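You operate a simulated robot arm through the tools that you are given. There is no shell and no other tool. Be economical: measure what you need, move in short steps, check, and stop when the job is done.

You run a simulated robot arm. Do the job below in one go: nothing can be reset, and whatever is moved stays where it is left.

TASK
Squeeze the little green bowl at low load in the rim tester.
Fine: beige disc out onto the bench first; hold the orange plunger till a figure shows; slider back to full; the bowl stays in the seat, no grade pressed; the grey knob stays.

The check looks at the end state, three seconds after you hand in, the way a careful person would. Anything else that was tipped, shoved, dropped, spilled or broken makes it a failure.

THE ROBOT
A 7-joint arm with a two-finger gripper, on a carriage that runs on a rail from [1.623, -0.002] to [-0.757, 0.001] (x, y) and turns from -103 to 230 degrees about z. Base frame: it is fixed where the carriage stands at the start and does not move with it; the origin is on the floor, on the carriage's upright axis, x ahead of it, y to its left, z up; the surface under the hand at the start is at about z = 0.84. Units: m, degrees, N and s.
Its first joint turns from -149.0 to 149.0 degrees. Places, roughly: blue slider on the test stand [0.6, 0.5, 0.9]; grey knob on the test stand [0.7, 0.5, 0.9]; machine marked rim test stand [0.7, 0.6, 0.9]; orange plunger [0.6, 0.6, 0.9]; purple button marked soft [0.7, 0.5, 0.9]; screen on the test stand [0.6, 0.7, 0.9]; seat of the test stand [0.7, 0.6, 0.9]; teal button marked firm [0.6, 0.5, 0.9]; top of the wooden bench with blue legs [1.2, 0.8, 0.8]. Payload 2.45 kg.
The tool frame sits at the grasp point between the pads (the TCP): z along the fingers, y along the line on which they close. The tips reach 0.026 m beyond it. Largest opening 0.096 m; the body of the gripper starts 0.069 m behind the TCP.
Orientation is that of the tool frame in the base frame, as [roll, pitch, yaw] about the fixed x, y, z axes, in that order (R = Rz(yaw) Ry(pitch) Rx(roll)). With the fingers straight down and closing along the base's y, the tool's x points along the base's -x, its y along +y and its z along -z.

THE INTERFACE
- The arm moves only by the tool arm_command. Its argument "steps" is a list of rows, each an object (a shift or turn left out is 0, a gripper value left out holds the last) with "delta_pos": the shift along the base's x, y, z in units of 50 mm (1.0 is 50 mm), a list of three; "delta_rot": the turn, a rotation vector about the base's x, y, z in units of 4 degrees (1.0 is 4 degrees), a list of three; "grip": the finger opening in m, from 0 to 0.096. In form: [{"delta_pos": [tx, ty, tz], "delta_rot": [rx, ry, rz], "grip": grip}, ...]. A call has 1 to 20 rows; each row shifts and turns the commanded pose from where the row before left it. A call with a number of a shift or a turn outside -1 to 1 is refused whole. Each row takes 0.2 s and may step no farther than 0.05 m and 8.6 degrees from the row before; otherwise, or with a gripper value out of range, the whole call is refused. Where a pose cannot be reached the arm comes as near as it can. A force on the tool above 40 N (or 10 N above the force at the start of the call, whichever is more), or a blocked arm, ends the call early, and 0.2 s more pass. Each finger halts on what it meets, pressing with about 24 N; the grip force reading is that of the motor and also rises with nothing between the fingers. The clock runs only during rows and for 0.2 s after the last one: add rows that do not move to give the fingers time. The reply holds the time, the measured pose of the TCP, the force on the tool along the base axes, the opening and the grip force, in the units named above and with some noise, with the torque about the TCP (base axes, N m) and any sound that the robot's microphone picked up.
- Cameras (640 x 400 px; columns grow to the right, rows downward): "scene" is now at [0.0293, 0.1987, 1.6399]; the picture's right is [0.43, -0.90, 0.00], its down [-0.58, -0.28, -0.77] and it looks along [0.69, 0.33, -0.64] (base axes); focal length 281 px, centre (320, 200). "wrist" rides on the gripper at [0.082, 0.003, -0.098] in the tool frame; the picture's right is [-0.04, 1.00, 0.00], its down [-0.73, -0.03, -0.68] and it looks along [-0.68, -0.03, 0.73] (tool axes); focal length 256 px, centre (320, 200). There is no depth. A picture from a camera that has moved, and an enlarged one, comes with that camera's place and axes in the base frame and with its lens. The place of the scene camera against the robot may be out by one fixed shift of up to 0.018 m in any direction.
- camera(camera): a new picture of that camera. It takes no simulated time.
- lift_body(by): slides the trunk up (or, below 0, down) by that many m; the arm and the scene camera ride with it, the base frame stays. It gives what a move gives, with no picture.
- roll_base(legs): drives the robot by 1 to 6 legs, each [ahead, left, turn to the left] in m, m and degrees, along the robot's own axes; the way and the turn of a leg run together, so that a leg with both is an arc; at most 1.5 m and 180 degrees a leg. The arm and the cameras ride along, it lands a little off, and it stops where it bumps. It keeps to its track: a leg is cut to what the track allows. It gives what a move gives.
- aim_head(pan, tilt): turns the head with the scene camera to pan (to the left, within 155 degrees either way) and tilt (down, from -29 to 69), counted from straight ahead of the robot. It gives what a move gives.
- inspect(camera, box): a new picture of the part [left, top, right, bottom] of that camera's present view, enlarged. It takes no simulated time.
- hand_in(): hands the job in; it is judged then, once.

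Work in short steps. Places have to be worked out from the pictures, the camera data and where the tool is seen: move nearer, look again, correct. Check each grasp and each placing, and mend what went wrong. You have 120 turns and 98 pictures in all, those below and enlarged ones among them. Open the gripper and draw the arm clear of the work before you hand the job in, unless the task says otherwise; then end with one line.

The tools are called after "Call:" as name(argument=value, ...) on one line, values as JSON. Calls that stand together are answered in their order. arm_command: Moves the arm, as the interface text tells. Its arguments: {"type":"object","properties":{"steps":{"type":"array"}},"required":["steps"]} The other tools are called the same way: lift_body (by) slides the trunk up or down; roll_base (legs) drives the base; aim_head (pan, tilt) turns the head that bears the scene camera; camera (camera) takes a picture; inspect (camera, box) takes an enlarged picture of a part of a camera's view; hand_in () hands the job in.

At the start:

```text
time_s: 0.0
position: [0.6233, 0.6675, 1.1163]
ee_rot: [-180.0, 0.0, -179.9]
ft_force: [0.1, 0.0, -0.7]
ft_torque: [-0.01, 0.0, 0.05]
finger_gap: 0.0961
finger_force: 0.2
trunk travel left (down, up): [-0.625, 0.085]
robot x, y, heading: [-0.0005, -0.0006, -0.1]
head pan, tilt: [25.6, 40.0]
```

scene: 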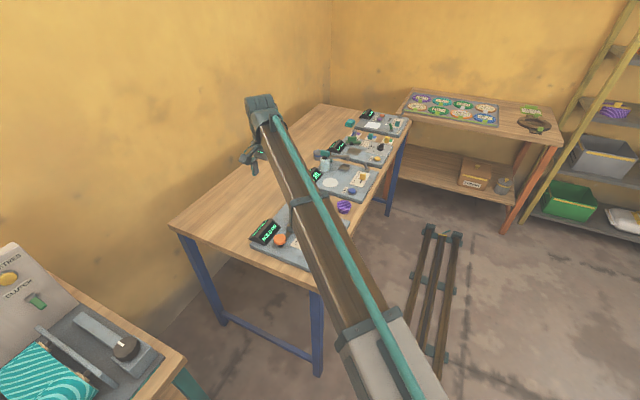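
wrist: 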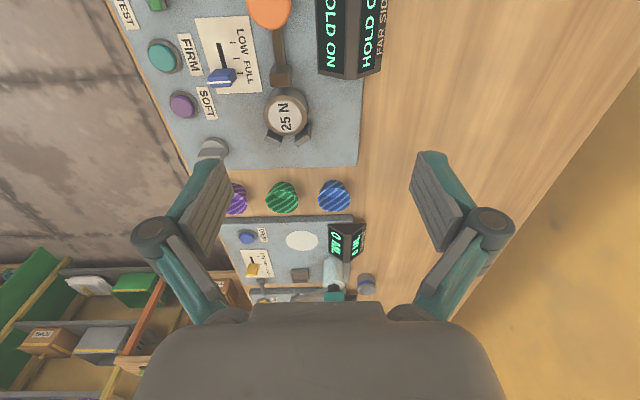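

I'll start with enlarged views of the test stand from the wrist camera and the scene camera.

Call:
inspect(camera="wrist", box=[100, 0, 400, 190])

Call:
inspect(camera="scene", box=[220, 90, 420, 270])

```text
2.11 times, centred on (250, 95) of wrist
camera zoom: at [0.5408, 0.6711, 1.2138], right [0.04, 1.0, 0.0], down [0.73, -0.03, 0.68], along [0.68, -0.03, -0.73], focal length 539 px, centre (467, 421)
```

zoom: 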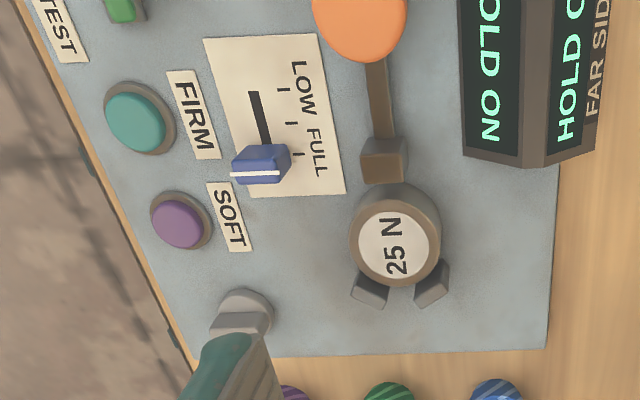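

```text
2.22 times, centred on (320, 180) of scene
camera zoom: at [0.0293, 0.1987, 1.6399], right [0.43, -0.9, 0.0], down [-0.58, -0.28, -0.77], along [0.69, 0.33, -0.64], focal length 625 px, centre (320, 244)
```

zoom: 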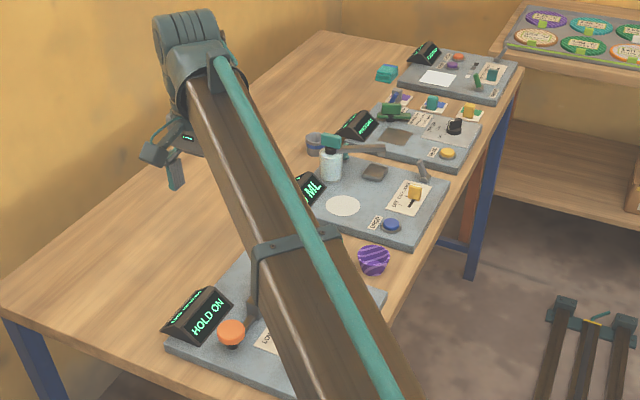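

The seat with the "25 N" beige disc is near (0.69, 0.617), and three small bowls lie beyond the stand. I'll draw the hand back so the wrist camera sees the whole stand and the bowls.

Call:
arm_command(steps=[{"delta_pos": [-1, -0.2, 0]}, {"delta_pos": [-1, -0.2, 0]}, {"delta_pos": [-1, -0.2, 0]}, {"delta_pos": [-0.5, -0.2, 0]}, {}])

Call:
camera(camera="wrist")

Call:
inspect(camera="wrist", box=[160, 50, 440, 240])

Call:
camera(camera="scene")

```text
refused: row 1 steps farther than a row can; nothing moved
```

```text
93 pictures are left
camera wrist: at [0.5408, 0.6711, 1.2138], right [0.04, 1.0, 0.0], down [0.73, -0.03, 0.68], along [0.68, -0.03, -0.73], focal length 256 px, centre (320, 200)
```

wrist: 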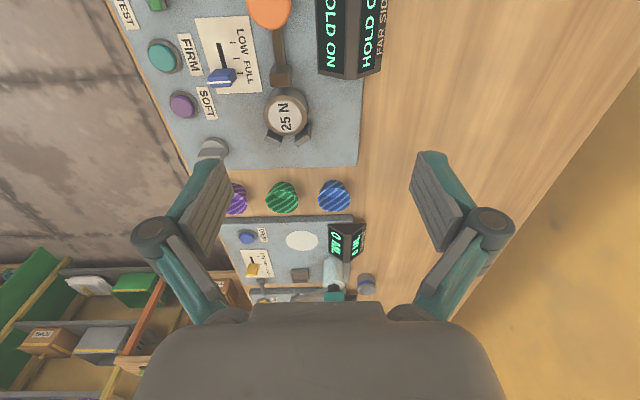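

```text
2.11 times, centred on (300, 145) of wrist
camera zoom: at [0.5408, 0.6711, 1.2138], right [0.04, 1.0, 0.0], down [0.73, -0.03, 0.68], along [0.68, -0.03, -0.73], focal length 539 px, centre (362, 316)
```

zoom: 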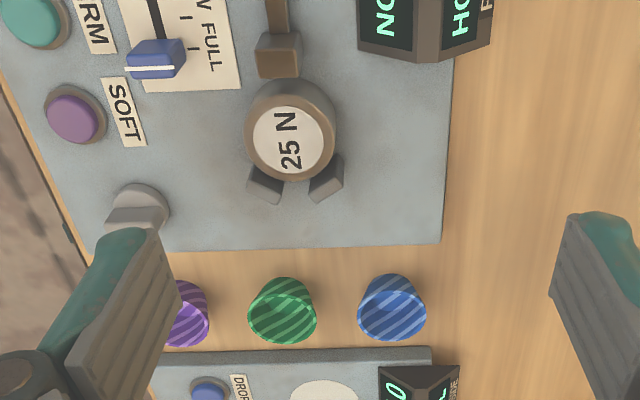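

```text
91 pictures are left
camera scene: at [0.0293, 0.1987, 1.6399], right [0.43, -0.9, 0.0], down [-0.58, -0.28, -0.77], along [0.69, 0.33, -0.64], focal length 281 px, centre (320, 200)
```

scene: 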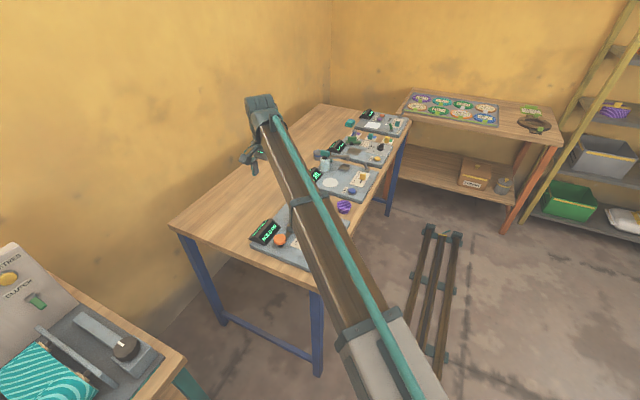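

The first call was refused because its step was over 50 mm, so I'll use smaller steps to draw back.

Call:
arm_command(steps=[{"delta_pos": [-0.9, -0.2, 0]}, {"delta_pos": [-0.9, -0.2, 0]}, {"delta_pos": [-0.9, -0.2, 0]}, {"delta_pos": [-0.5, -0.2, 0]}, {}])

Call:
inspect(camera="wrist", box=[120, 60, 440, 260])

```text
time_s: 1.2
position: [0.4632, 0.6259, 1.1159]
ee_rot: [-179.9, 0.1, 180.0]
ft_force: [-0.2, 0.8, 0.3]
ft_torque: [-0.01, 0.0, 0.04]
finger_gap: 0.0959
finger_force: 0.0
trunk travel left (down, up): [-0.625, 0.085]
robot x, y, heading: [0.0013, 0.0001, -0.2]
head pan, tilt: [25.6, 40.0]
```

```text
2.00 times, centred on (280, 160) of wrist
camera zoom: at [0.3807, 0.6303, 1.214], right [0.04, 1.0, 0.0], down [0.73, -0.03, 0.68], along [0.68, -0.03, -0.73], focal length 512 px, centre (400, 280)
```

zoom: 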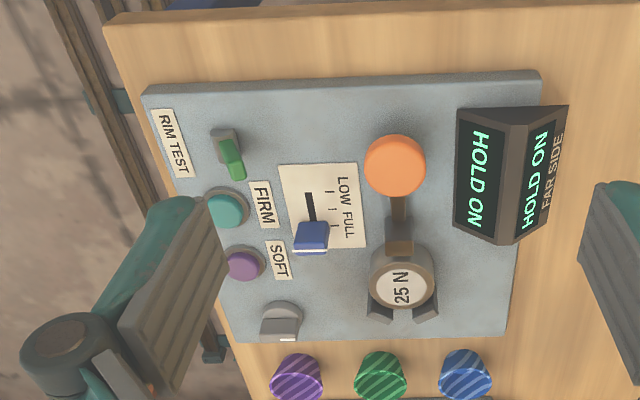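

Triangulating the two views puts the disc top at about (0.690, 0.618, 0.89) and the plate top at z≈0.867. I'll go lower above the stand for a closer look at the disc and bowls.

Call:
arm_command(steps=[{"delta_pos": [0.8, 0, -0.4]}, {"delta_pos": [0.8, 0, -0.4]}, {"delta_pos": [0.8, 0, -0.5]}, {"delta_pos": [0.4, 0, -0.5]}, {"delta_pos": [0, 0, -0.5]}, {}])

Call:
camera(camera="wrist")

Call:
inspect(camera="wrist", box=[180, 60, 400, 260])

```text
time_s: 2.6
position: [0.6024, 0.628, 1.0004]
ee_rot: [-180.0, 0.0, -179.9]
ft_force: [0.4, 0.4, 0.4]
ft_torque: [-0.01, -0.04, 0.02]
finger_gap: 0.096
finger_force: 0.0
trunk travel left (down, up): [-0.625, 0.085]
robot x, y, heading: [0.0017, 0.0029, 0.1]
head pan, tilt: [25.6, 40.0]
```

```text
89 pictures are left
camera wrist: at [0.5209, 0.6308, 1.0977], right [0.04, 1.0, 0.0], down [0.73, -0.03, 0.68], along [0.68, -0.03, -0.73], focal length 256 px, centre (320, 200)
```

wrist: 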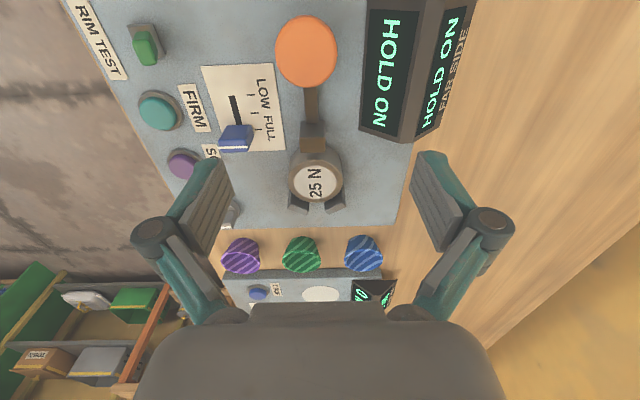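

```text
2.00 times, centred on (290, 160) of wrist
camera zoom: at [0.5209, 0.6308, 1.0977], right [0.04, 1.0, 0.0], down [0.73, -0.03, 0.68], along [0.68, -0.03, -0.73], focal length 512 px, centre (380, 280)
```

zoom: 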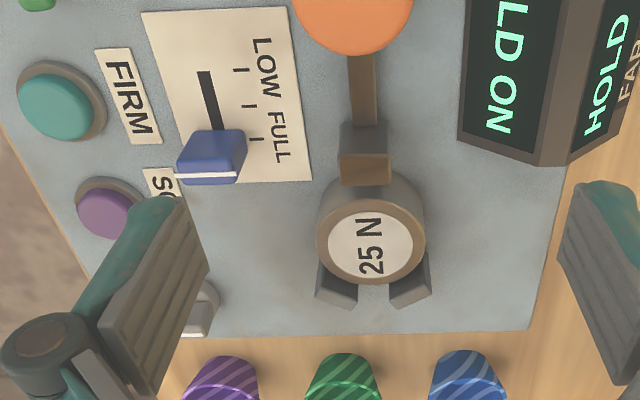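

The disc is about 0.056 across, at (0.687, 0.619). To get a comfortable reach to both the bench beside the stand and the bowls, I'll raise the hand a little and drive 0.15 m ahead, then look at the bowls.

Call:
arm_command(steps=[{"delta_pos": [0, 0, 0.9]}, {"delta_pos": [0, 0, 0.3]}, {}])

Call:
roll_base(legs=[[0.15, 0, 0]])

Call:
camera(camera="wrist")

Call:
inspect(camera="wrist", box=[200, 60, 400, 200])

```text
time_s: 3.4
position: [0.6025, 0.6266, 1.0617]
ee_rot: [-179.9, 0.0, 180.0]
ft_force: [-0.2, 0.2, -0.7]
ft_torque: [-0.02, 0.05, 0.0]
finger_gap: 0.0959
finger_force: 0.0
trunk travel left (down, up): [-0.625, 0.085]
robot x, y, heading: [-0.0014, 0.0007, -0.0]
head pan, tilt: [25.6, 40.0]
```

```text
time_s: 4.8
position: [0.7515, 0.6271, 1.0604]
ee_rot: [-180.0, 0.0, 180.0]
ft_force: [0.6, -0.2, 0.3]
ft_torque: [0.01, 0.01, 0.01]
finger_gap: 0.0962
finger_force: 0.1
trunk travel left (down, up): [-0.625, 0.085]
robot x, y, heading: [0.15, 0.0011, -0.1]
head pan, tilt: [25.6, 40.0]
```

```text
87 pictures are left
camera wrist: at [0.6704, 0.6305, 1.1589], right [0.04, 1.0, 0.0], down [0.73, -0.03, 0.68], along [0.68, -0.03, -0.73], focal length 256 px, centre (320, 200)
```

wrist: 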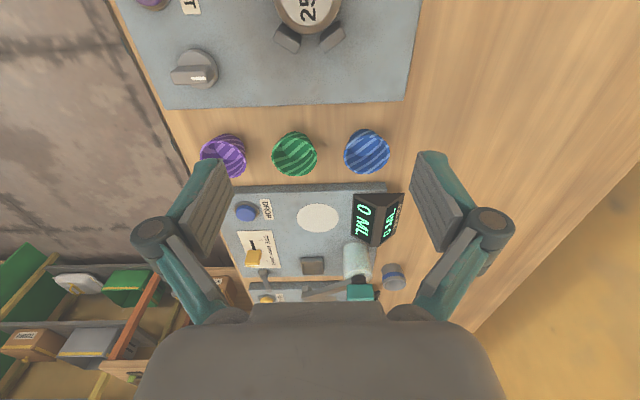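

```text
2.86 times, centred on (300, 130) of wrist
camera zoom: at [0.6704, 0.6305, 1.1589], right [0.04, 1.0, 0.0], down [0.73, -0.03, 0.68], along [0.68, -0.03, -0.73], focal length 731 px, centre (377, 400)
```

zoom: 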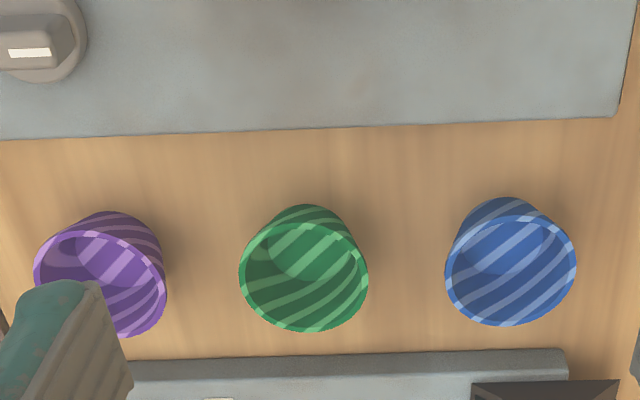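

The bowls stand upright and open-topped, with the green one's rim about 0.058 across near (0.85, 0.59). First I'll move over the disc at (0.686, 0.619) and come partway down.

Call:
arm_command(steps=[{"delta_pos": [-0.65, -0.08, 0]}, {"delta_pos": [-0.65, -0.08, 0]}, {"delta_pos": [0, 0, -0.9]}, {"delta_pos": [0, 0, -0.8]}, {}])

Call:
camera(camera="wrist")

Call:
inspect(camera="wrist", box=[220, 80, 420, 240])

```text
time_s: 6.0
position: [0.6863, 0.6183, 0.9768]
ee_rot: [180.0, 0.1, 180.0]
ft_force: [0.4, 1.7, 0.6]
ft_torque: [-0.03, 0.0, -0.02]
finger_gap: 0.096
finger_force: 0.1
trunk travel left (down, up): [-0.625, 0.085]
robot x, y, heading: [0.1475, 0.0013, -0.0]
head pan, tilt: [25.6, 40.0]
```

```text
85 pictures are left
camera wrist: at [0.6046, 0.6225, 1.0753], right [0.04, 1.0, 0.0], down [0.73, -0.03, 0.68], along [0.68, -0.03, -0.73], focal length 256 px, centre (320, 200)
```

wrist: 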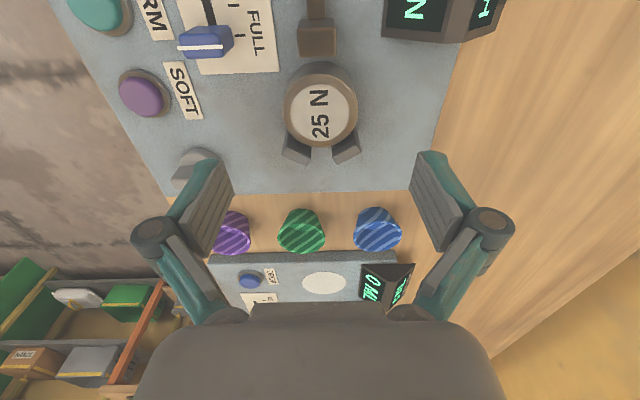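

```text
2.50 times, centred on (320, 160) of wrist
camera zoom: at [0.6046, 0.6225, 1.0753], right [0.04, 1.0, 0.0], down [0.73, -0.03, 0.68], along [0.68, -0.03, -0.73], focal length 640 px, centre (320, 300)
```

zoom: 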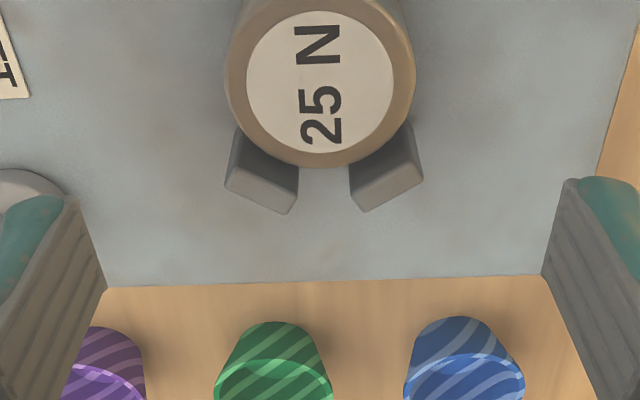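

The disc top centre measures (0.684, 0.619), and the posts start at about x=0.706, so there's room for the fingers at x=0.684. I'll narrow the opening to 0.076 and go down to TCP z≈0.902.

Call:
arm_command(steps=[{"delta_pos": [-0.04, 0.01, -0.5], "grip": 0.076}, {"delta_pos": [0, 0, -0.5]}, {"delta_pos": [0, 0, -0.3]}, {"delta_pos": [0, 0, -0.2]}, {}])

Call:
camera(camera="wrist")

```text
time_s: 7.2
position: [0.6863, 0.6204, 0.9018]
ee_rot: [-180.0, 0.1, 180.0]
ft_force: [0.0, 0.2, 0.2]
ft_torque: [0.01, 0.02, 0.01]
finger_gap: 0.076
finger_force: 0.1
trunk travel left (down, up): [-0.625, 0.085]
robot x, y, heading: [0.151, -0.001, -0.2]
head pan, tilt: [25.6, 40.0]
```

```text
83 pictures are left
camera wrist: at [0.6031, 0.623, 0.9996], right [0.04, 1.0, 0.0], down [0.73, -0.03, 0.68], along [0.68, -0.03, -0.73], focal length 256 px, centre (320, 200)
```

wrist: 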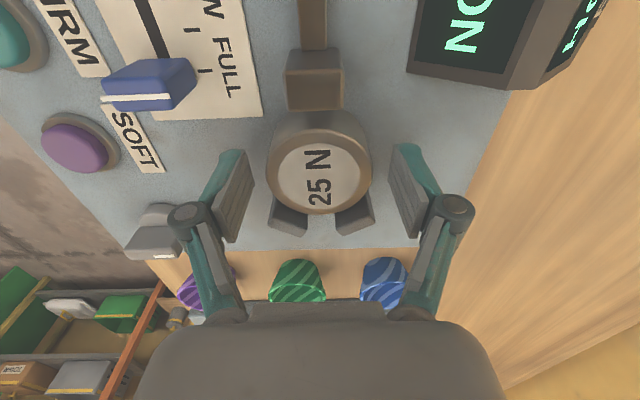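

The fingers straddle the disc but sit slightly ahead of its centre, so I'll shift back 4 mm and close gently.

Call:
arm_command(steps=[{"delta_pos": [-0.08, -0.02, -0.06]}, {"grip": 0.06}, {"grip": 0.05}, {}, {}])

Call:
camera(camera="wrist")

```text
time_s: 8.4
position: [0.6816, 0.6187, 0.8985]
ee_rot: [180.0, 0.0, 180.0]
ft_force: [0.5, 0.3, 0.4]
ft_torque: [0.07, 0.0, 0.01]
finger_gap: 0.0573
finger_force: 24.6
trunk travel left (down, up): [-0.625, 0.085]
robot x, y, heading: [0.1502, 0.0004, 0.1]
head pan, tilt: [25.6, 40.0]
```

```text
82 pictures are left
camera wrist: at [0.5989, 0.622, 0.9968], right [0.04, 1.0, 0.0], down [0.73, -0.03, 0.68], along [0.68, -0.03, -0.73], focal length 256 px, centre (320, 200)
```

wrist: 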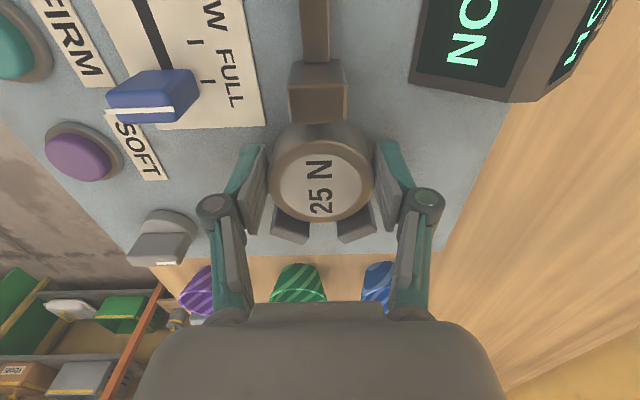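

The disc is gripped at 57 mm. I'll lift it straight up.

Call:
arm_command(steps=[{"delta_pos": [0, 0, 0.3]}, {"delta_pos": [0, 0, 0.6]}, {"delta_pos": [0, 0, 0.8]}, {"delta_pos": [0, 0, 0.8]}, {}])

Call:
camera(camera="wrist")

Call:
camera(camera="scene")

```text
time_s: 9.6
position: [0.6797, 0.6199, 1.0247]
ee_rot: [180.0, 0.0, 180.0]
ft_force: [0.1, 0.6, -2.4]
ft_torque: [-0.02, -0.01, 0.02]
finger_gap: 0.0574
finger_force: 23.8
trunk travel left (down, up): [-0.625, 0.085]
robot x, y, heading: [0.1511, 0.0009, 0.2]
head pan, tilt: [25.6, 40.0]
```

```text
81 pictures are left
camera wrist: at [0.5984, 0.6222, 1.1217], right [0.04, 1.0, 0.0], down [0.73, -0.03, 0.68], along [0.68, -0.03, -0.73], focal length 256 px, centre (320, 200)
```

wrist: 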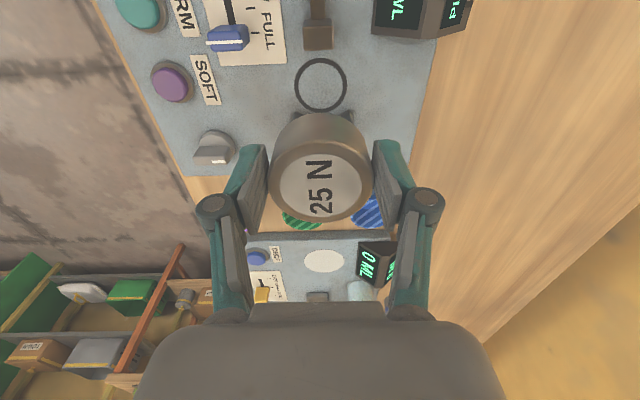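

```text
80 pictures are left
camera scene: at [0.1789, 0.1987, 1.6399], right [0.43, -0.9, 0.0], down [-0.58, -0.28, -0.77], along [0.69, 0.33, -0.64], focal length 281 px, centre (320, 200)
```

scene: 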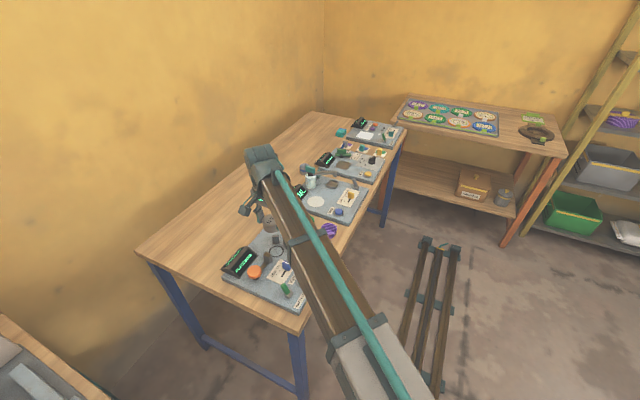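

The disc is up and the seat ring is visible at (0.684, 0.619) with the stand undisturbed. I'll carry the disc to bare bench at about (0.62, 0.80).

Call:
arm_command(steps=[{"delta_pos": [-0.3, 0.7, 0]}, {"delta_pos": [-0.3, 0.8, 0]}, {"delta_pos": [-0.3, 0.8, 0]}, {"delta_pos": [-0.3, 0.8, 0]}, {"delta_pos": [0, 0.5, 0]}, {"delta_pos": [0, 0, -0.8]}, {"delta_pos": [0, 0, -0.8]}, {"delta_pos": [0, 0, -0.5]}, {}])

Call:
camera(camera="wrist")

Call:
camera(camera="scene")

```text
time_s: 11.6
position: [0.6215, 0.7985, 0.9183]
ee_rot: [-180.0, 0.0, 179.9]
ft_force: [0.6, 0.9, -1.9]
ft_torque: [0.01, 0.01, 0.01]
finger_gap: 0.0571
finger_force: 24.3
trunk travel left (down, up): [-0.625, 0.085]
robot x, y, heading: [0.1474, 0.0008, 0.1]
head pan, tilt: [25.6, 40.0]
```

```text
79 pictures are left
camera wrist: at [0.5388, 0.802, 1.0155], right [0.04, 1.0, 0.0], down [0.73, -0.03, 0.68], along [0.68, -0.03, -0.73], focal length 256 px, centre (320, 200)
```

wrist: 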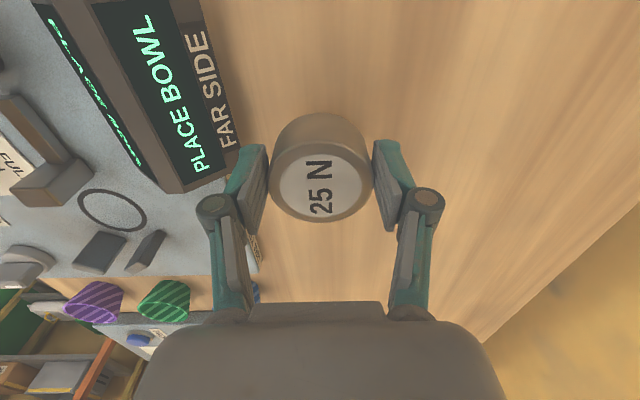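

```text
78 pictures are left
camera scene: at [0.1789, 0.1987, 1.6399], right [0.43, -0.9, 0.0], down [-0.58, -0.28, -0.77], along [0.69, 0.33, -0.64], focal length 281 px, centre (320, 200)
```

scene: 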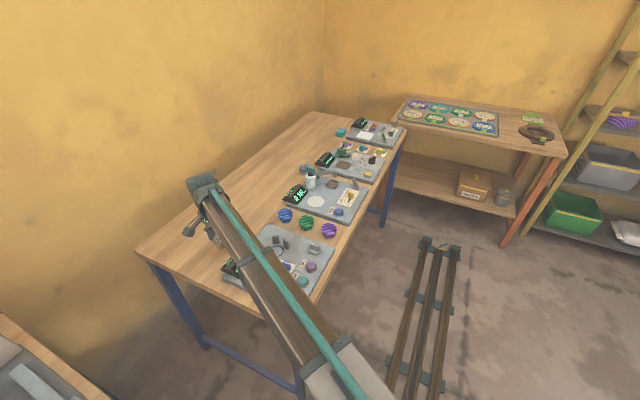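

The screen now reads "PLACE BOWL". I'll nudge 2 cm farther from the screen and lower in small steps to contact.

Call:
arm_command(steps=[{"delta_pos": [0, 0.4, 0]}, {"delta_pos": [0, 0, -0.4]}, {"delta_pos": [0, 0, -0.3]}, {"delta_pos": [0, 0, -0.1]}, {"delta_pos": [0, 0, -0.1]}, {}])

```text
time_s: 13.0
position: [0.6206, 0.8184, 0.8761]
ee_rot: [179.8, 0.1, 180.0]
ft_force: [2.2, 3.3, 15.1]
ft_torque: [0.07, -0.12, 0.05]
finger_gap: 0.0576
finger_force: 23.5
trunk travel left (down, up): [-0.625, 0.085]
robot x, y, heading: [0.1476, -0.0023, -0.0]
head pan, tilt: [25.6, 40.0]
```

There is 15 N upward at z=0.876, so the disc is on the bench. I'll open to release and rise.

Call:
arm_command(steps=[{"delta_pos": [0, 0, 0.04]}, {"grip": 0.066}, {"grip": 0.074}, {}, {"delta_pos": [0, 0, 0.5]}, {"delta_pos": [0, 0, 0.8]}, {"delta_pos": [0, 0, 0.8]}, {"delta_pos": [0, 0, 0.8]}, {}])

Call:
camera(camera="wrist")

```text
time_s: 15.0
position: [0.6212, 0.8183, 1.0217]
ee_rot: [179.9, 0.1, -180.0]
ft_force: [0.2, 0.0, 0.2]
ft_torque: [0.01, -0.03, -0.02]
finger_gap: 0.0741
finger_force: 0.0
trunk travel left (down, up): [-0.625, 0.085]
robot x, y, heading: [0.1486, 0.001, -0.0]
head pan, tilt: [25.6, 40.0]
```

```text
77 pictures are left
camera wrist: at [0.5396, 0.8218, 1.1193], right [0.04, 1.0, 0.0], down [0.73, -0.03, 0.68], along [0.68, -0.03, -0.73], focal length 256 px, centre (320, 200)
```

wrist: 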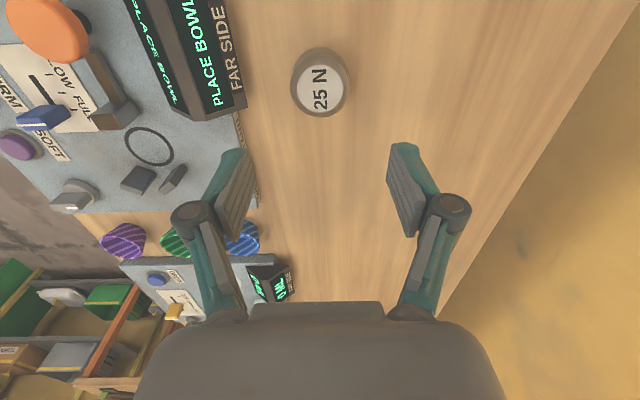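

The disc stands cleanly on the bench. Now I'll move over the green bowl.

Call:
arm_command(steps=[{"delta_pos": [0.55, -0.65, 0]}, {"delta_pos": [0.65, -0.65, 0]}, {"delta_pos": [0.65, -0.65, 0]}, {"delta_pos": [0.65, -0.65, 0]}, {"delta_pos": [0.65, -0.65, 0]}, {"delta_pos": [0.65, -0.65, 0]}, {"delta_pos": [0.65, -0.65, 0]}, {}])

Call:
camera(camera="wrist")

Call:
inspect(camera="wrist", box=[220, 60, 420, 185])

```text
time_s: 16.8
position: [0.844, 0.5909, 1.0209]
ee_rot: [180.0, 0.0, 180.0]
ft_force: [-1.2, -0.9, 0.5]
ft_torque: [0.05, 0.03, -0.03]
finger_gap: 0.0742
finger_force: 0.0
trunk travel left (down, up): [-0.625, 0.085]
robot x, y, heading: [0.1484, 0.0017, 0.0]
head pan, tilt: [25.6, 40.0]
```

```text
76 pictures are left
camera wrist: at [0.7627, 0.5934, 1.1187], right [0.04, 1.0, 0.0], down [0.73, -0.03, 0.68], along [0.68, -0.03, -0.73], focal length 256 px, centre (320, 200)
```

wrist: 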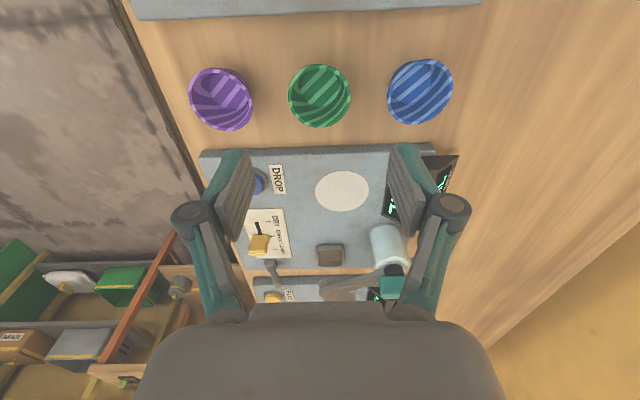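

```text
3.20 times, centred on (320, 122) of wrist
camera zoom: at [0.7627, 0.5934, 1.1187], right [0.04, 1.0, 0.0], down [0.73, -0.03, 0.68], along [0.68, -0.03, -0.73], focal length 819 px, centre (320, 448)
```

zoom: 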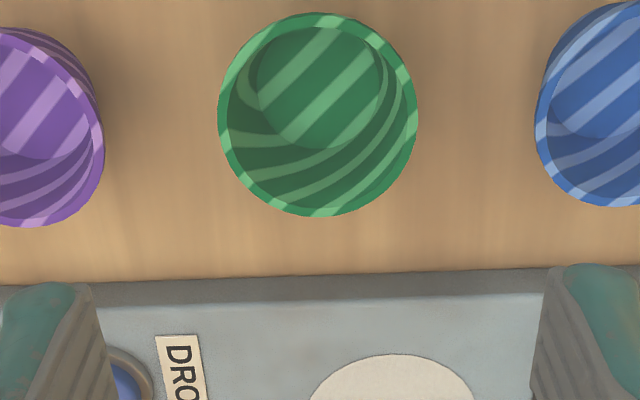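

The two views agree on the green rim centre at (0.8535, 0.5887, 0.88), 58 mm across. I'll align and go down to TCP z≈0.888, with the fingers passing between its neighbours.

Call:
arm_command(steps=[{"delta_pos": [0.19, -0.04, 0]}, {"delta_pos": [0, 0, -0.8]}, {"delta_pos": [0, 0, -0.8]}, {}])

Call:
camera(camera="wrist")

```text
time_s: 17.8
position: [0.8537, 0.5886, 0.9383]
ee_rot: [-180.0, 0.0, -180.0]
ft_force: [-0.2, -0.1, 0.0]
ft_torque: [0.0, -0.02, -0.03]
finger_gap: 0.0742
finger_force: 0.0
trunk travel left (down, up): [-0.625, 0.085]
robot x, y, heading: [0.1497, 0.0031, 0.1]
head pan, tilt: [25.6, 40.0]
```

```text
74 pictures are left
camera wrist: at [0.7714, 0.5923, 1.0376], right [0.04, 1.0, 0.0], down [0.73, -0.03, 0.68], along [0.68, -0.03, -0.73], focal length 256 px, centre (320, 200)
```

wrist: 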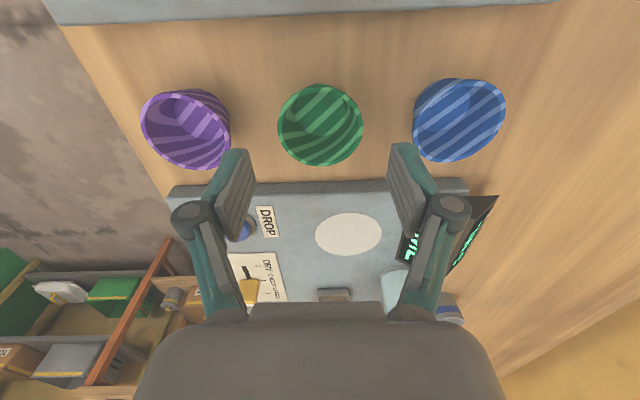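

The alignment holds at (0.851, 0.5886). I'll go down and close gently.

Call:
arm_command(steps=[{"delta_pos": [-0.03, 0, -0.5]}, {"delta_pos": [0, 0, -0.52]}, {}, {"grip": 0.062}, {"grip": 0.057}, {}, {}])

Call:
camera(camera="wrist")

```text
time_s: 19.4
position: [0.8516, 0.5885, 0.8902]
ee_rot: [180.0, 0.0, -180.0]
ft_force: [-0.5, -0.7, 0.6]
ft_torque: [-0.01, -0.01, 0.0]
finger_gap: 0.0586
finger_force: 14.0
trunk travel left (down, up): [-0.625, 0.085]
robot x, y, heading: [0.1497, 0.0004, -0.0]
head pan, tilt: [25.6, 40.0]
```

```text
73 pictures are left
camera wrist: at [0.7694, 0.5926, 0.9872], right [0.04, 1.0, 0.0], down [0.73, -0.03, 0.68], along [0.68, -0.03, -0.73], focal length 256 px, centre (320, 200)
```

wrist: 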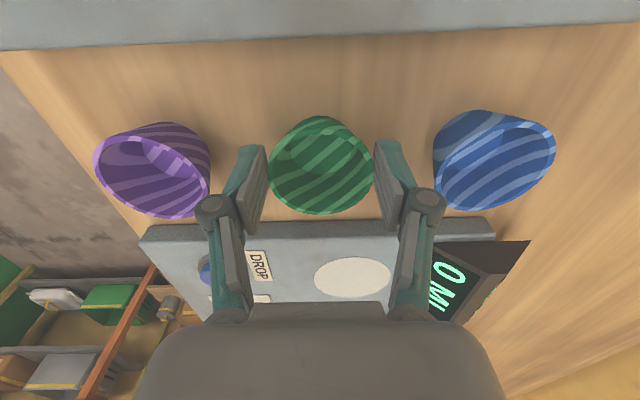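

The bowl is held at 58.6 mm with a mild 14 N, so I'll lift it.

Call:
arm_command(steps=[{"delta_pos": [0, 0, 0.2]}, {"delta_pos": [0, 0, 0.5]}, {"delta_pos": [0, 0, 0.8]}, {"delta_pos": [0, 0, 0.8]}, {}])

Call:
camera(camera="wrist")

```text
time_s: 20.6
position: [0.8528, 0.5905, 1.0044]
ee_rot: [-180.0, 0.1, 180.0]
ft_force: [0.1, 0.9, -1.1]
ft_torque: [0.01, -0.03, -0.05]
finger_gap: 0.0583
finger_force: 13.6
trunk travel left (down, up): [-0.625, 0.085]
robot x, y, heading: [0.149, 0.0014, 0.1]
head pan, tilt: [25.6, 40.0]
```

```text
72 pictures are left
camera wrist: at [0.7699, 0.5926, 1.1032], right [0.04, 1.0, 0.0], down [0.73, -0.03, 0.68], along [0.68, -0.03, -0.73], focal length 256 px, centre (320, 200)
```

wrist: 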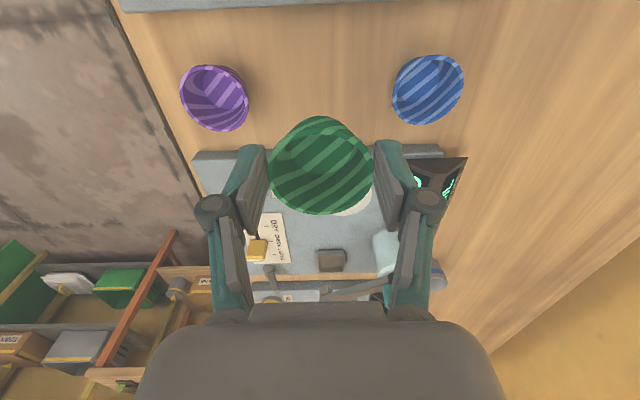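

The bowl is in hand. I'll carry it over the seat at (0.684, 0.619).

Call:
arm_command(steps=[{"delta_pos": [-0.5, 0.1, 0]}, {"delta_pos": [-0.7, 0.12, 0]}, {"delta_pos": [-0.8, 0.12, 0]}, {"delta_pos": [-0.8, 0.13, 0]}, {"delta_pos": [-0.58, 0.1, 0]}, {}, {"delta_pos": [0, 0, -0.6]}, {"delta_pos": [0, 0, -0.5]}, {}])

Call:
camera(camera="wrist")

```text
time_s: 22.6
position: [0.6805, 0.6181, 0.95]
ee_rot: [-180.0, -0.1, 180.0]
ft_force: [-0.6, -0.7, 0.5]
ft_torque: [0.0, 0.01, -0.02]
finger_gap: 0.0585
finger_force: 13.9
trunk travel left (down, up): [-0.625, 0.085]
robot x, y, heading: [0.151, -0.001, 0.0]
head pan, tilt: [25.6, 40.0]
```

```text
71 pictures are left
camera wrist: at [0.5994, 0.621, 1.0476], right [0.04, 1.0, 0.0], down [0.73, -0.03, 0.68], along [0.68, -0.03, -0.73], focal length 256 px, centre (320, 200)
```

wrist: 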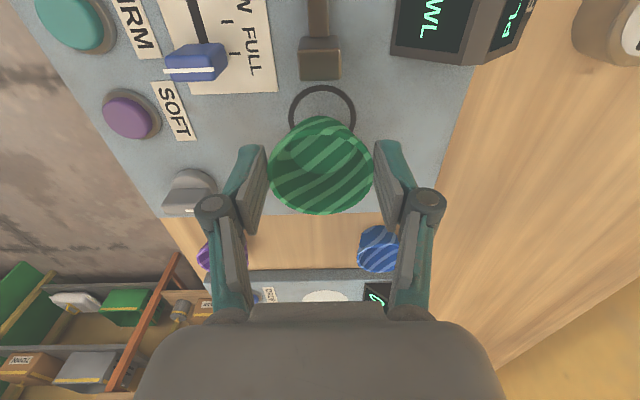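

The ring centre measures (0.684, 0.618). I'll shift +3 mm in x and lower to contact near z=0.913.

Call:
arm_command(steps=[{"delta_pos": [0.06, 0, -0.2]}, {"delta_pos": [0, 0, -0.3]}, {"delta_pos": [0, 0, -0.14]}, {"delta_pos": [0, 0, -0.06]}, {"delta_pos": [0, 0, -0.06]}, {}])

Call:
camera(camera="wrist")

```text
time_s: 24.0
position: [0.6855, 0.6179, 0.911]
ee_rot: [-180.0, 0.0, -180.0]
ft_force: [-0.1, 1.2, 0.6]
ft_torque: [0.01, 0.02, 0.0]
finger_gap: 0.0585
finger_force: 13.7
trunk travel left (down, up): [-0.625, 0.085]
robot x, y, heading: [0.1515, -0.0032, -0.1]
head pan, tilt: [25.6, 40.0]
```

```text
70 pictures are left
camera wrist: at [0.6034, 0.6208, 1.0096], right [0.04, 1.0, 0.0], down [0.73, -0.03, 0.68], along [0.68, -0.03, -0.73], focal length 256 px, centre (320, 200)
```

wrist: 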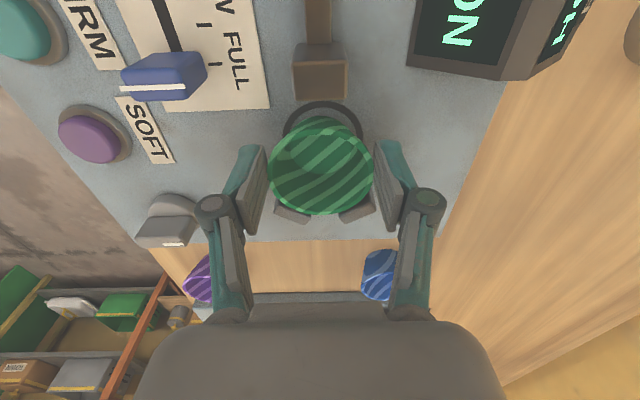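

No contact yet, so I'll continue down in 2 mm steps.

Call:
arm_command(steps=[{"delta_pos": [-0.02, 0, -0.05]}, {"delta_pos": [0, 0, -0.04]}, {"delta_pos": [0, 0, -0.04]}, {}])

Call:
camera(camera="wrist")

```text
time_s: 25.0
position: [0.6841, 0.6165, 0.9065]
ee_rot: [179.9, -0.1, 180.0]
ft_force: [2.0, 0.9, 9.2]
ft_torque: [0.01, -0.1, -0.03]
finger_gap: 0.0585
finger_force: 14.1
trunk travel left (down, up): [-0.625, 0.085]
robot x, y, heading: [0.1505, -0.0024, -0.0]
head pan, tilt: [25.6, 40.0]
```

```text
69 pictures are left
camera wrist: at [0.6019, 0.6206, 1.0038], right [0.04, 1.0, 0.0], down [0.73, -0.03, 0.68], along [0.68, -0.03, -0.73], focal length 256 px, centre (320, 200)
```

wrist: 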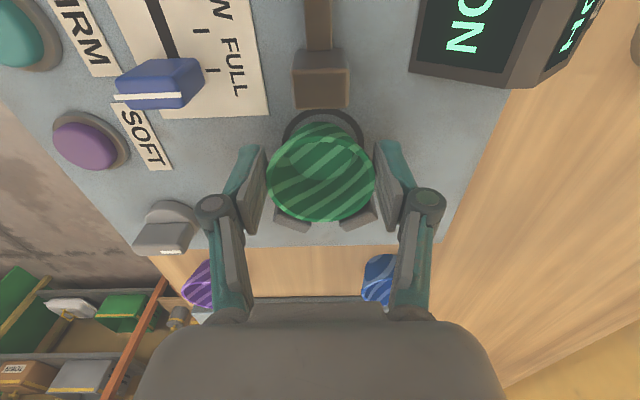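

Contact is at 9 N. I'll open the fingers to release and rise to check how the bowl sits.

Call:
arm_command(steps=[{"delta_pos": [0, 0, 0.03]}, {"grip": 0.066}, {"grip": 0.074}, {}, {"delta_pos": [0, 0, 0.3]}, {"delta_pos": [0, 0, 0.7]}, {"delta_pos": [-0.5, 0, 0.7]}, {"delta_pos": [-0.5, 0, 0.3]}, {}])

Call:
camera(camera="wrist")

Call:
inspect(camera="wrist", box=[180, 60, 420, 210])

```text
time_s: 27.0
position: [0.6351, 0.617, 1.0059]
ee_rot: [-179.9, 0.0, 180.0]
ft_force: [0.6, -0.1, -0.1]
ft_torque: [0.04, 0.04, 0.01]
finger_gap: 0.0743
finger_force: 0.1
trunk travel left (down, up): [-0.625, 0.085]
robot x, y, heading: [0.1475, -0.0001, -0.3]
head pan, tilt: [25.6, 40.0]
```

```text
68 pictures are left
camera wrist: at [0.5527, 0.6207, 1.1039], right [0.04, 1.0, 0.0], down [0.73, -0.03, 0.68], along [0.68, -0.03, -0.73], focal length 256 px, centre (320, 200)
```

wrist: 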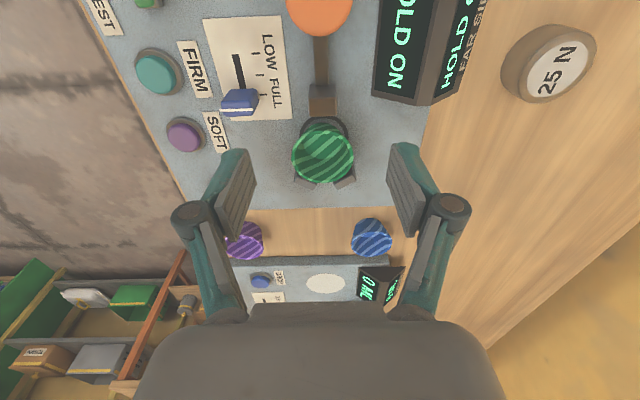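

```text
2.67 times, centred on (300, 135) of wrist
camera zoom: at [0.5527, 0.6207, 1.1039], right [0.04, 1.0, 0.0], down [0.73, -0.03, 0.68], along [0.68, -0.03, -0.73], focal length 683 px, centre (373, 373)
```

zoom: 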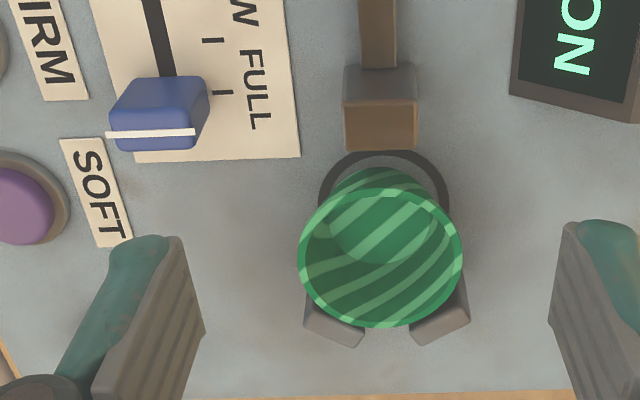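

The screen now reads "HOLD ON" and the bowl stands upright in the seat against the posts. The slider knob is at about (0.642, 0.541, 0.88), with FULL at x≈0.638 and LOW at x≈0.605. I'll go over it with a narrower opening.

Call:
arm_command(steps=[{"delta_pos": [0.06, -0.75, 0], "grip": 0.046}, {"delta_pos": [0.06, -0.76, 0]}, {"delta_pos": [0, 0, -0.9]}, {}])

Call:
inspect(camera="wrist", box=[220, 60, 420, 210])

```text
time_s: 28.0
position: [0.641, 0.5417, 0.9612]
ee_rot: [179.9, 0.0, -180.0]
ft_force: [0.5, 0.1, 0.5]
ft_torque: [0.01, -0.01, 0.04]
finger_gap: 0.0459
finger_force: 0.1
trunk travel left (down, up): [-0.625, 0.085]
robot x, y, heading: [0.1484, 0.0007, 0.0]
head pan, tilt: [25.6, 40.0]
```

```text
2.67 times, centred on (320, 135) of wrist
camera zoom: at [0.559, 0.5457, 1.0589], right [0.04, 1.0, 0.0], down [0.73, -0.03, 0.68], along [0.68, -0.03, -0.73], focal length 683 px, centre (320, 373)
```

zoom: 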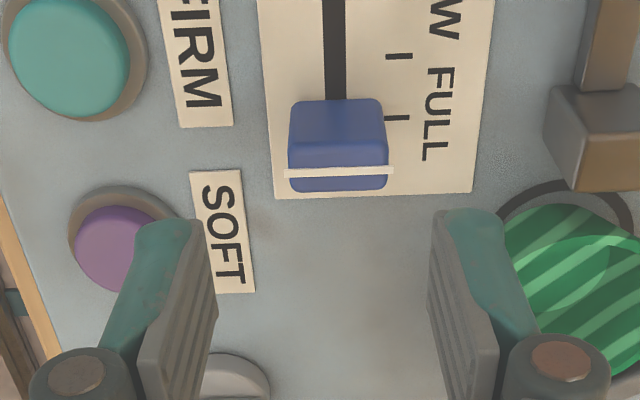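

The knob top is centred near (0.643, 0.546, 0.888), about 27 mm wide. I'll align and lower to z=0.90, then check.

Call:
arm_command(steps=[{"delta_pos": [0.04, 0.08, -0.5]}, {"delta_pos": [0, 0, -0.5]}, {"delta_pos": [0, 0, -0.22]}, {}])

Call:
camera(camera="wrist")

```text
time_s: 29.0
position: [0.6434, 0.5471, 0.9]
ee_rot: [-180.0, 0.0, 179.9]
ft_force: [-0.8, 0.0, -0.2]
ft_torque: [-0.01, -0.02, 0.03]
finger_gap: 0.046
finger_force: 0.0
trunk travel left (down, up): [-0.625, 0.085]
robot x, y, heading: [0.1492, -0.0, -0.1]
head pan, tilt: [25.6, 40.0]
```

```text
65 pictures are left
camera wrist: at [0.5603, 0.5493, 0.9979], right [0.04, 1.0, 0.0], down [0.73, -0.03, 0.68], along [0.68, -0.03, -0.73], focal length 256 px, centre (320, 200)
```

wrist: 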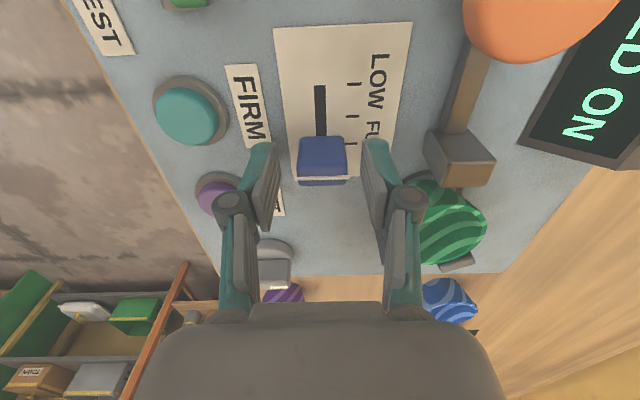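

The knob is centred between the fingers, so I'll close on it and drag 33 mm toward the robot to LOW.

Call:
arm_command(steps=[{"grip": 0.034}, {"grip": 0.024}, {}, {"delta_pos": [-0.2, 0, 0]}, {"delta_pos": [-0.2, 0, 0]}, {"delta_pos": [-0.2, 0, 0]}, {}])

Call:
camera(camera="wrist")

```text
time_s: 30.6
position: [0.612, 0.546, 0.8996]
ee_rot: [180.0, 0.0, 180.0]
ft_force: [-1.2, 5.2, 0.8]
ft_torque: [0.11, -0.01, -0.01]
finger_gap: 0.0272
finger_force: 2.5
trunk travel left (down, up): [-0.625, 0.085]
robot x, y, heading: [0.151, -0.0035, 0.1]
head pan, tilt: [25.6, 40.0]
```

```text
64 pictures are left
camera wrist: at [0.5296, 0.5499, 0.9981], right [0.04, 1.0, 0.0], down [0.73, -0.03, 0.68], along [0.68, -0.03, -0.73], focal length 256 px, centre (320, 200)
```

wrist: 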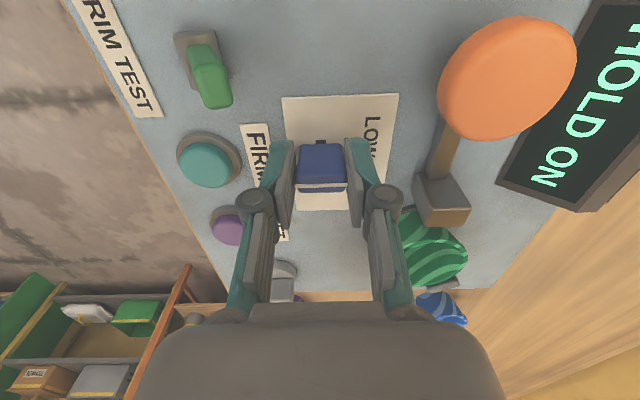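

The knob followed, and a bit of slot remains above it. I'll push on in small steps to the stop.

Call:
arm_command(steps=[{"delta_pos": [-0.08, -0.02, 0]}, {"delta_pos": [-0.06, 0, 0]}, {"delta_pos": [-0.06, 0, 0]}, {}])

Call:
inspect(camera="wrist", box=[220, 60, 420, 220])

```text
time_s: 31.6
position: [0.6035, 0.5474, 0.9002]
ee_rot: [-179.9, 0.0, -179.9]
ft_force: [3.3, 7.0, 0.4]
ft_torque: [0.17, -0.08, -0.07]
finger_gap: 0.0287
finger_force: 3.7
trunk travel left (down, up): [-0.625, 0.085]
robot x, y, heading: [0.15, 0.0021, -0.2]
head pan, tilt: [25.6, 40.0]
```

```text
2.50 times, centred on (320, 140) of wrist
camera zoom: at [0.5208, 0.5491, 0.998], right [0.04, 1.0, 0.0], down [0.73, -0.03, 0.68], along [0.68, -0.03, -0.73], focal length 640 px, centre (320, 350)
```

zoom: 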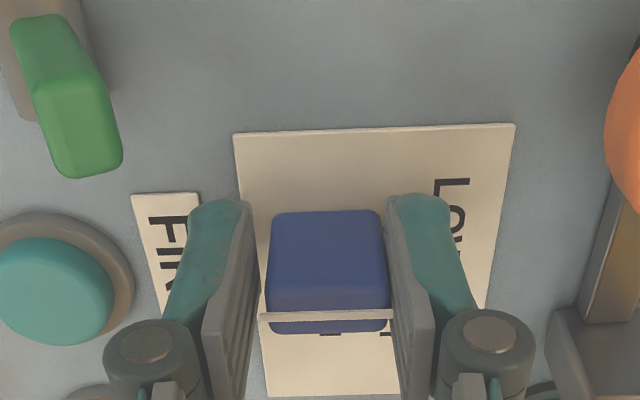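

The slot is now hidden by the knob and the force is rising, so it's at or near the stop. I'll release, rise and check against the ticks.

Call:
arm_command(steps=[{"grip": 0.036}, {"grip": 0.046}, {}, {"delta_pos": [0, 0, 0.6]}, {"delta_pos": [0, 0, 0.8]}, {"delta_pos": [-0.8, 0, 0.2]}, {}])

Call:
inspect(camera="wrist", box=[220, 60, 480, 240])

```text
time_s: 33.2
position: [0.5634, 0.5449, 0.9811]
ee_rot: [-179.9, 0.0, 180.0]
ft_force: [0.6, 0.1, 0.2]
ft_torque: [-0.05, -0.04, -0.02]
finger_gap: 0.0461
finger_force: 0.0
trunk travel left (down, up): [-0.625, 0.085]
robot x, y, heading: [0.1515, 0.0017, 0.2]
head pan, tilt: [25.6, 40.0]
```

```text
2.22 times, centred on (350, 150) of wrist
camera zoom: at [0.4798, 0.5487, 1.0792], right [0.04, 1.0, 0.0], down [0.73, -0.03, 0.68], along [0.68, -0.03, -0.73], focal length 569 px, centre (253, 311)
```

zoom: 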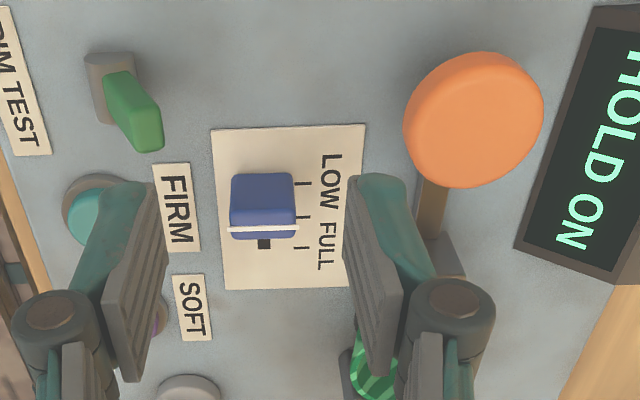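

The ticks confirm the knob's line is at the LOW mark. The plunger cap is at about (0.5655, 0.619) with its top around z=0.90, so I'll close the fingers and hover over it.

Call:
arm_command(steps=[{"delta_pos": [0.04, 0.75, 0.1], "grip": 0.0}, {"delta_pos": [0, 0.74, 0]}, {}, {}, {"delta_pos": [0, 0, -0.7]}, {}])

Call:
camera(camera="wrist")

```text
time_s: 34.6
position: [0.5648, 0.6186, 0.9508]
ee_rot: [-179.9, -0.2, -180.0]
ft_force: [0.2, -0.4, 0.3]
ft_torque: [0.02, 0.0, 0.0]
finger_gap: 0.0
finger_force: 23.7
trunk travel left (down, up): [-0.625, 0.085]
robot x, y, heading: [0.1498, 0.0008, -0.2]
head pan, tilt: [25.6, 40.0]
```

```text
61 pictures are left
camera wrist: at [0.4825, 0.622, 1.0479], right [0.04, 1.0, 0.0], down [0.73, -0.03, 0.68], along [0.68, -0.03, -0.73], focal length 256 px, centre (320, 200)
```

wrist: 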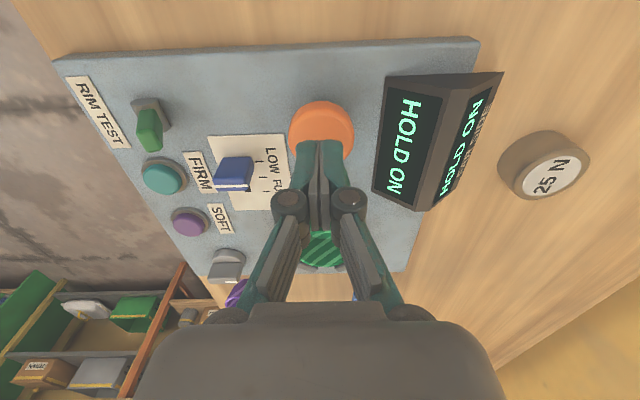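

The fingers are centred over the plunger. I'll lower in small steps until it resists.

Call:
arm_command(steps=[{"delta_pos": [0, 0, -0.2]}, {"delta_pos": [0, 0, -0.1]}, {"delta_pos": [0, 0, -0.1]}, {"delta_pos": [0, 0, -0.1]}, {}])

Call:
camera(camera="wrist")

```text
time_s: 35.8
position: [0.5636, 0.6195, 0.9257]
ee_rot: [-180.0, 0.1, -179.9]
ft_force: [-0.3, -0.6, 1.3]
ft_torque: [0.01, 0.04, 0.03]
finger_gap: 0.0061
finger_force: 28.4
trunk travel left (down, up): [-0.625, 0.085]
robot x, y, heading: [0.1511, 0.0006, 0.0]
head pan, tilt: [25.6, 40.0]
```

```text
60 pictures are left
camera wrist: at [0.4823, 0.6224, 1.0233], right [0.04, 1.0, 0.0], down [0.73, -0.03, 0.68], along [0.68, -0.03, -0.73], focal length 256 px, centre (320, 200)
```

wrist: 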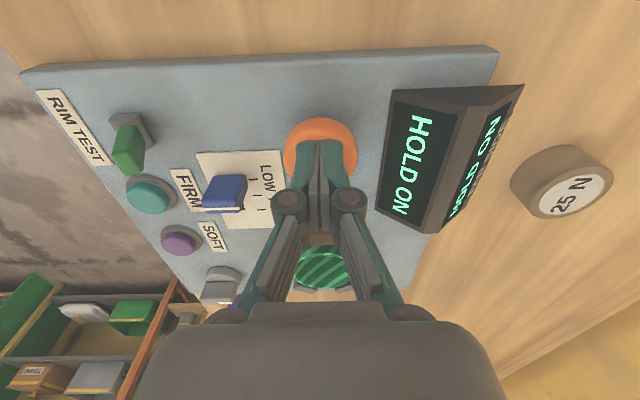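

Light contact has started and the tips have spread 6 mm on the cap. I'll set a steady 8 mm gap so they don't pinch it, and press down further.

Call:
arm_command(steps=[{"grip": 0.008}, {"delta_pos": [0, 0, -0.06]}, {"delta_pos": [0, 0, -0.06]}, {"delta_pos": [0, 0, -0.06]}, {}])

Call:
camera(camera="wrist")

```text
time_s: 37.0
position: [0.5642, 0.6188, 0.9168]
ee_rot: [179.9, 0.0, -180.0]
ft_force: [1.5, -1.2, 3.3]
ft_torque: [-0.01, -0.02, 0.03]
finger_gap: 0.0075
finger_force: 0.1
trunk travel left (down, up): [-0.625, 0.085]
robot x, y, heading: [0.1502, -0.0006, -0.2]
head pan, tilt: [25.6, 40.0]
heard: click
```

```text
59 pictures are left
camera wrist: at [0.4824, 0.6224, 1.0145], right [0.04, 1.0, 0.0], down [0.73, -0.03, 0.68], along [0.68, -0.03, -0.73], focal length 256 px, centre (320, 200)
```

wrist: 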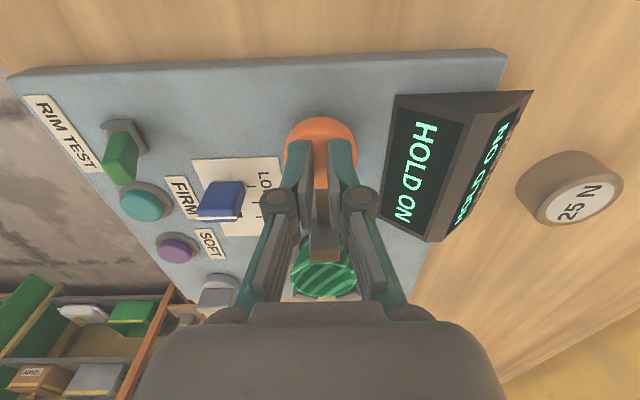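

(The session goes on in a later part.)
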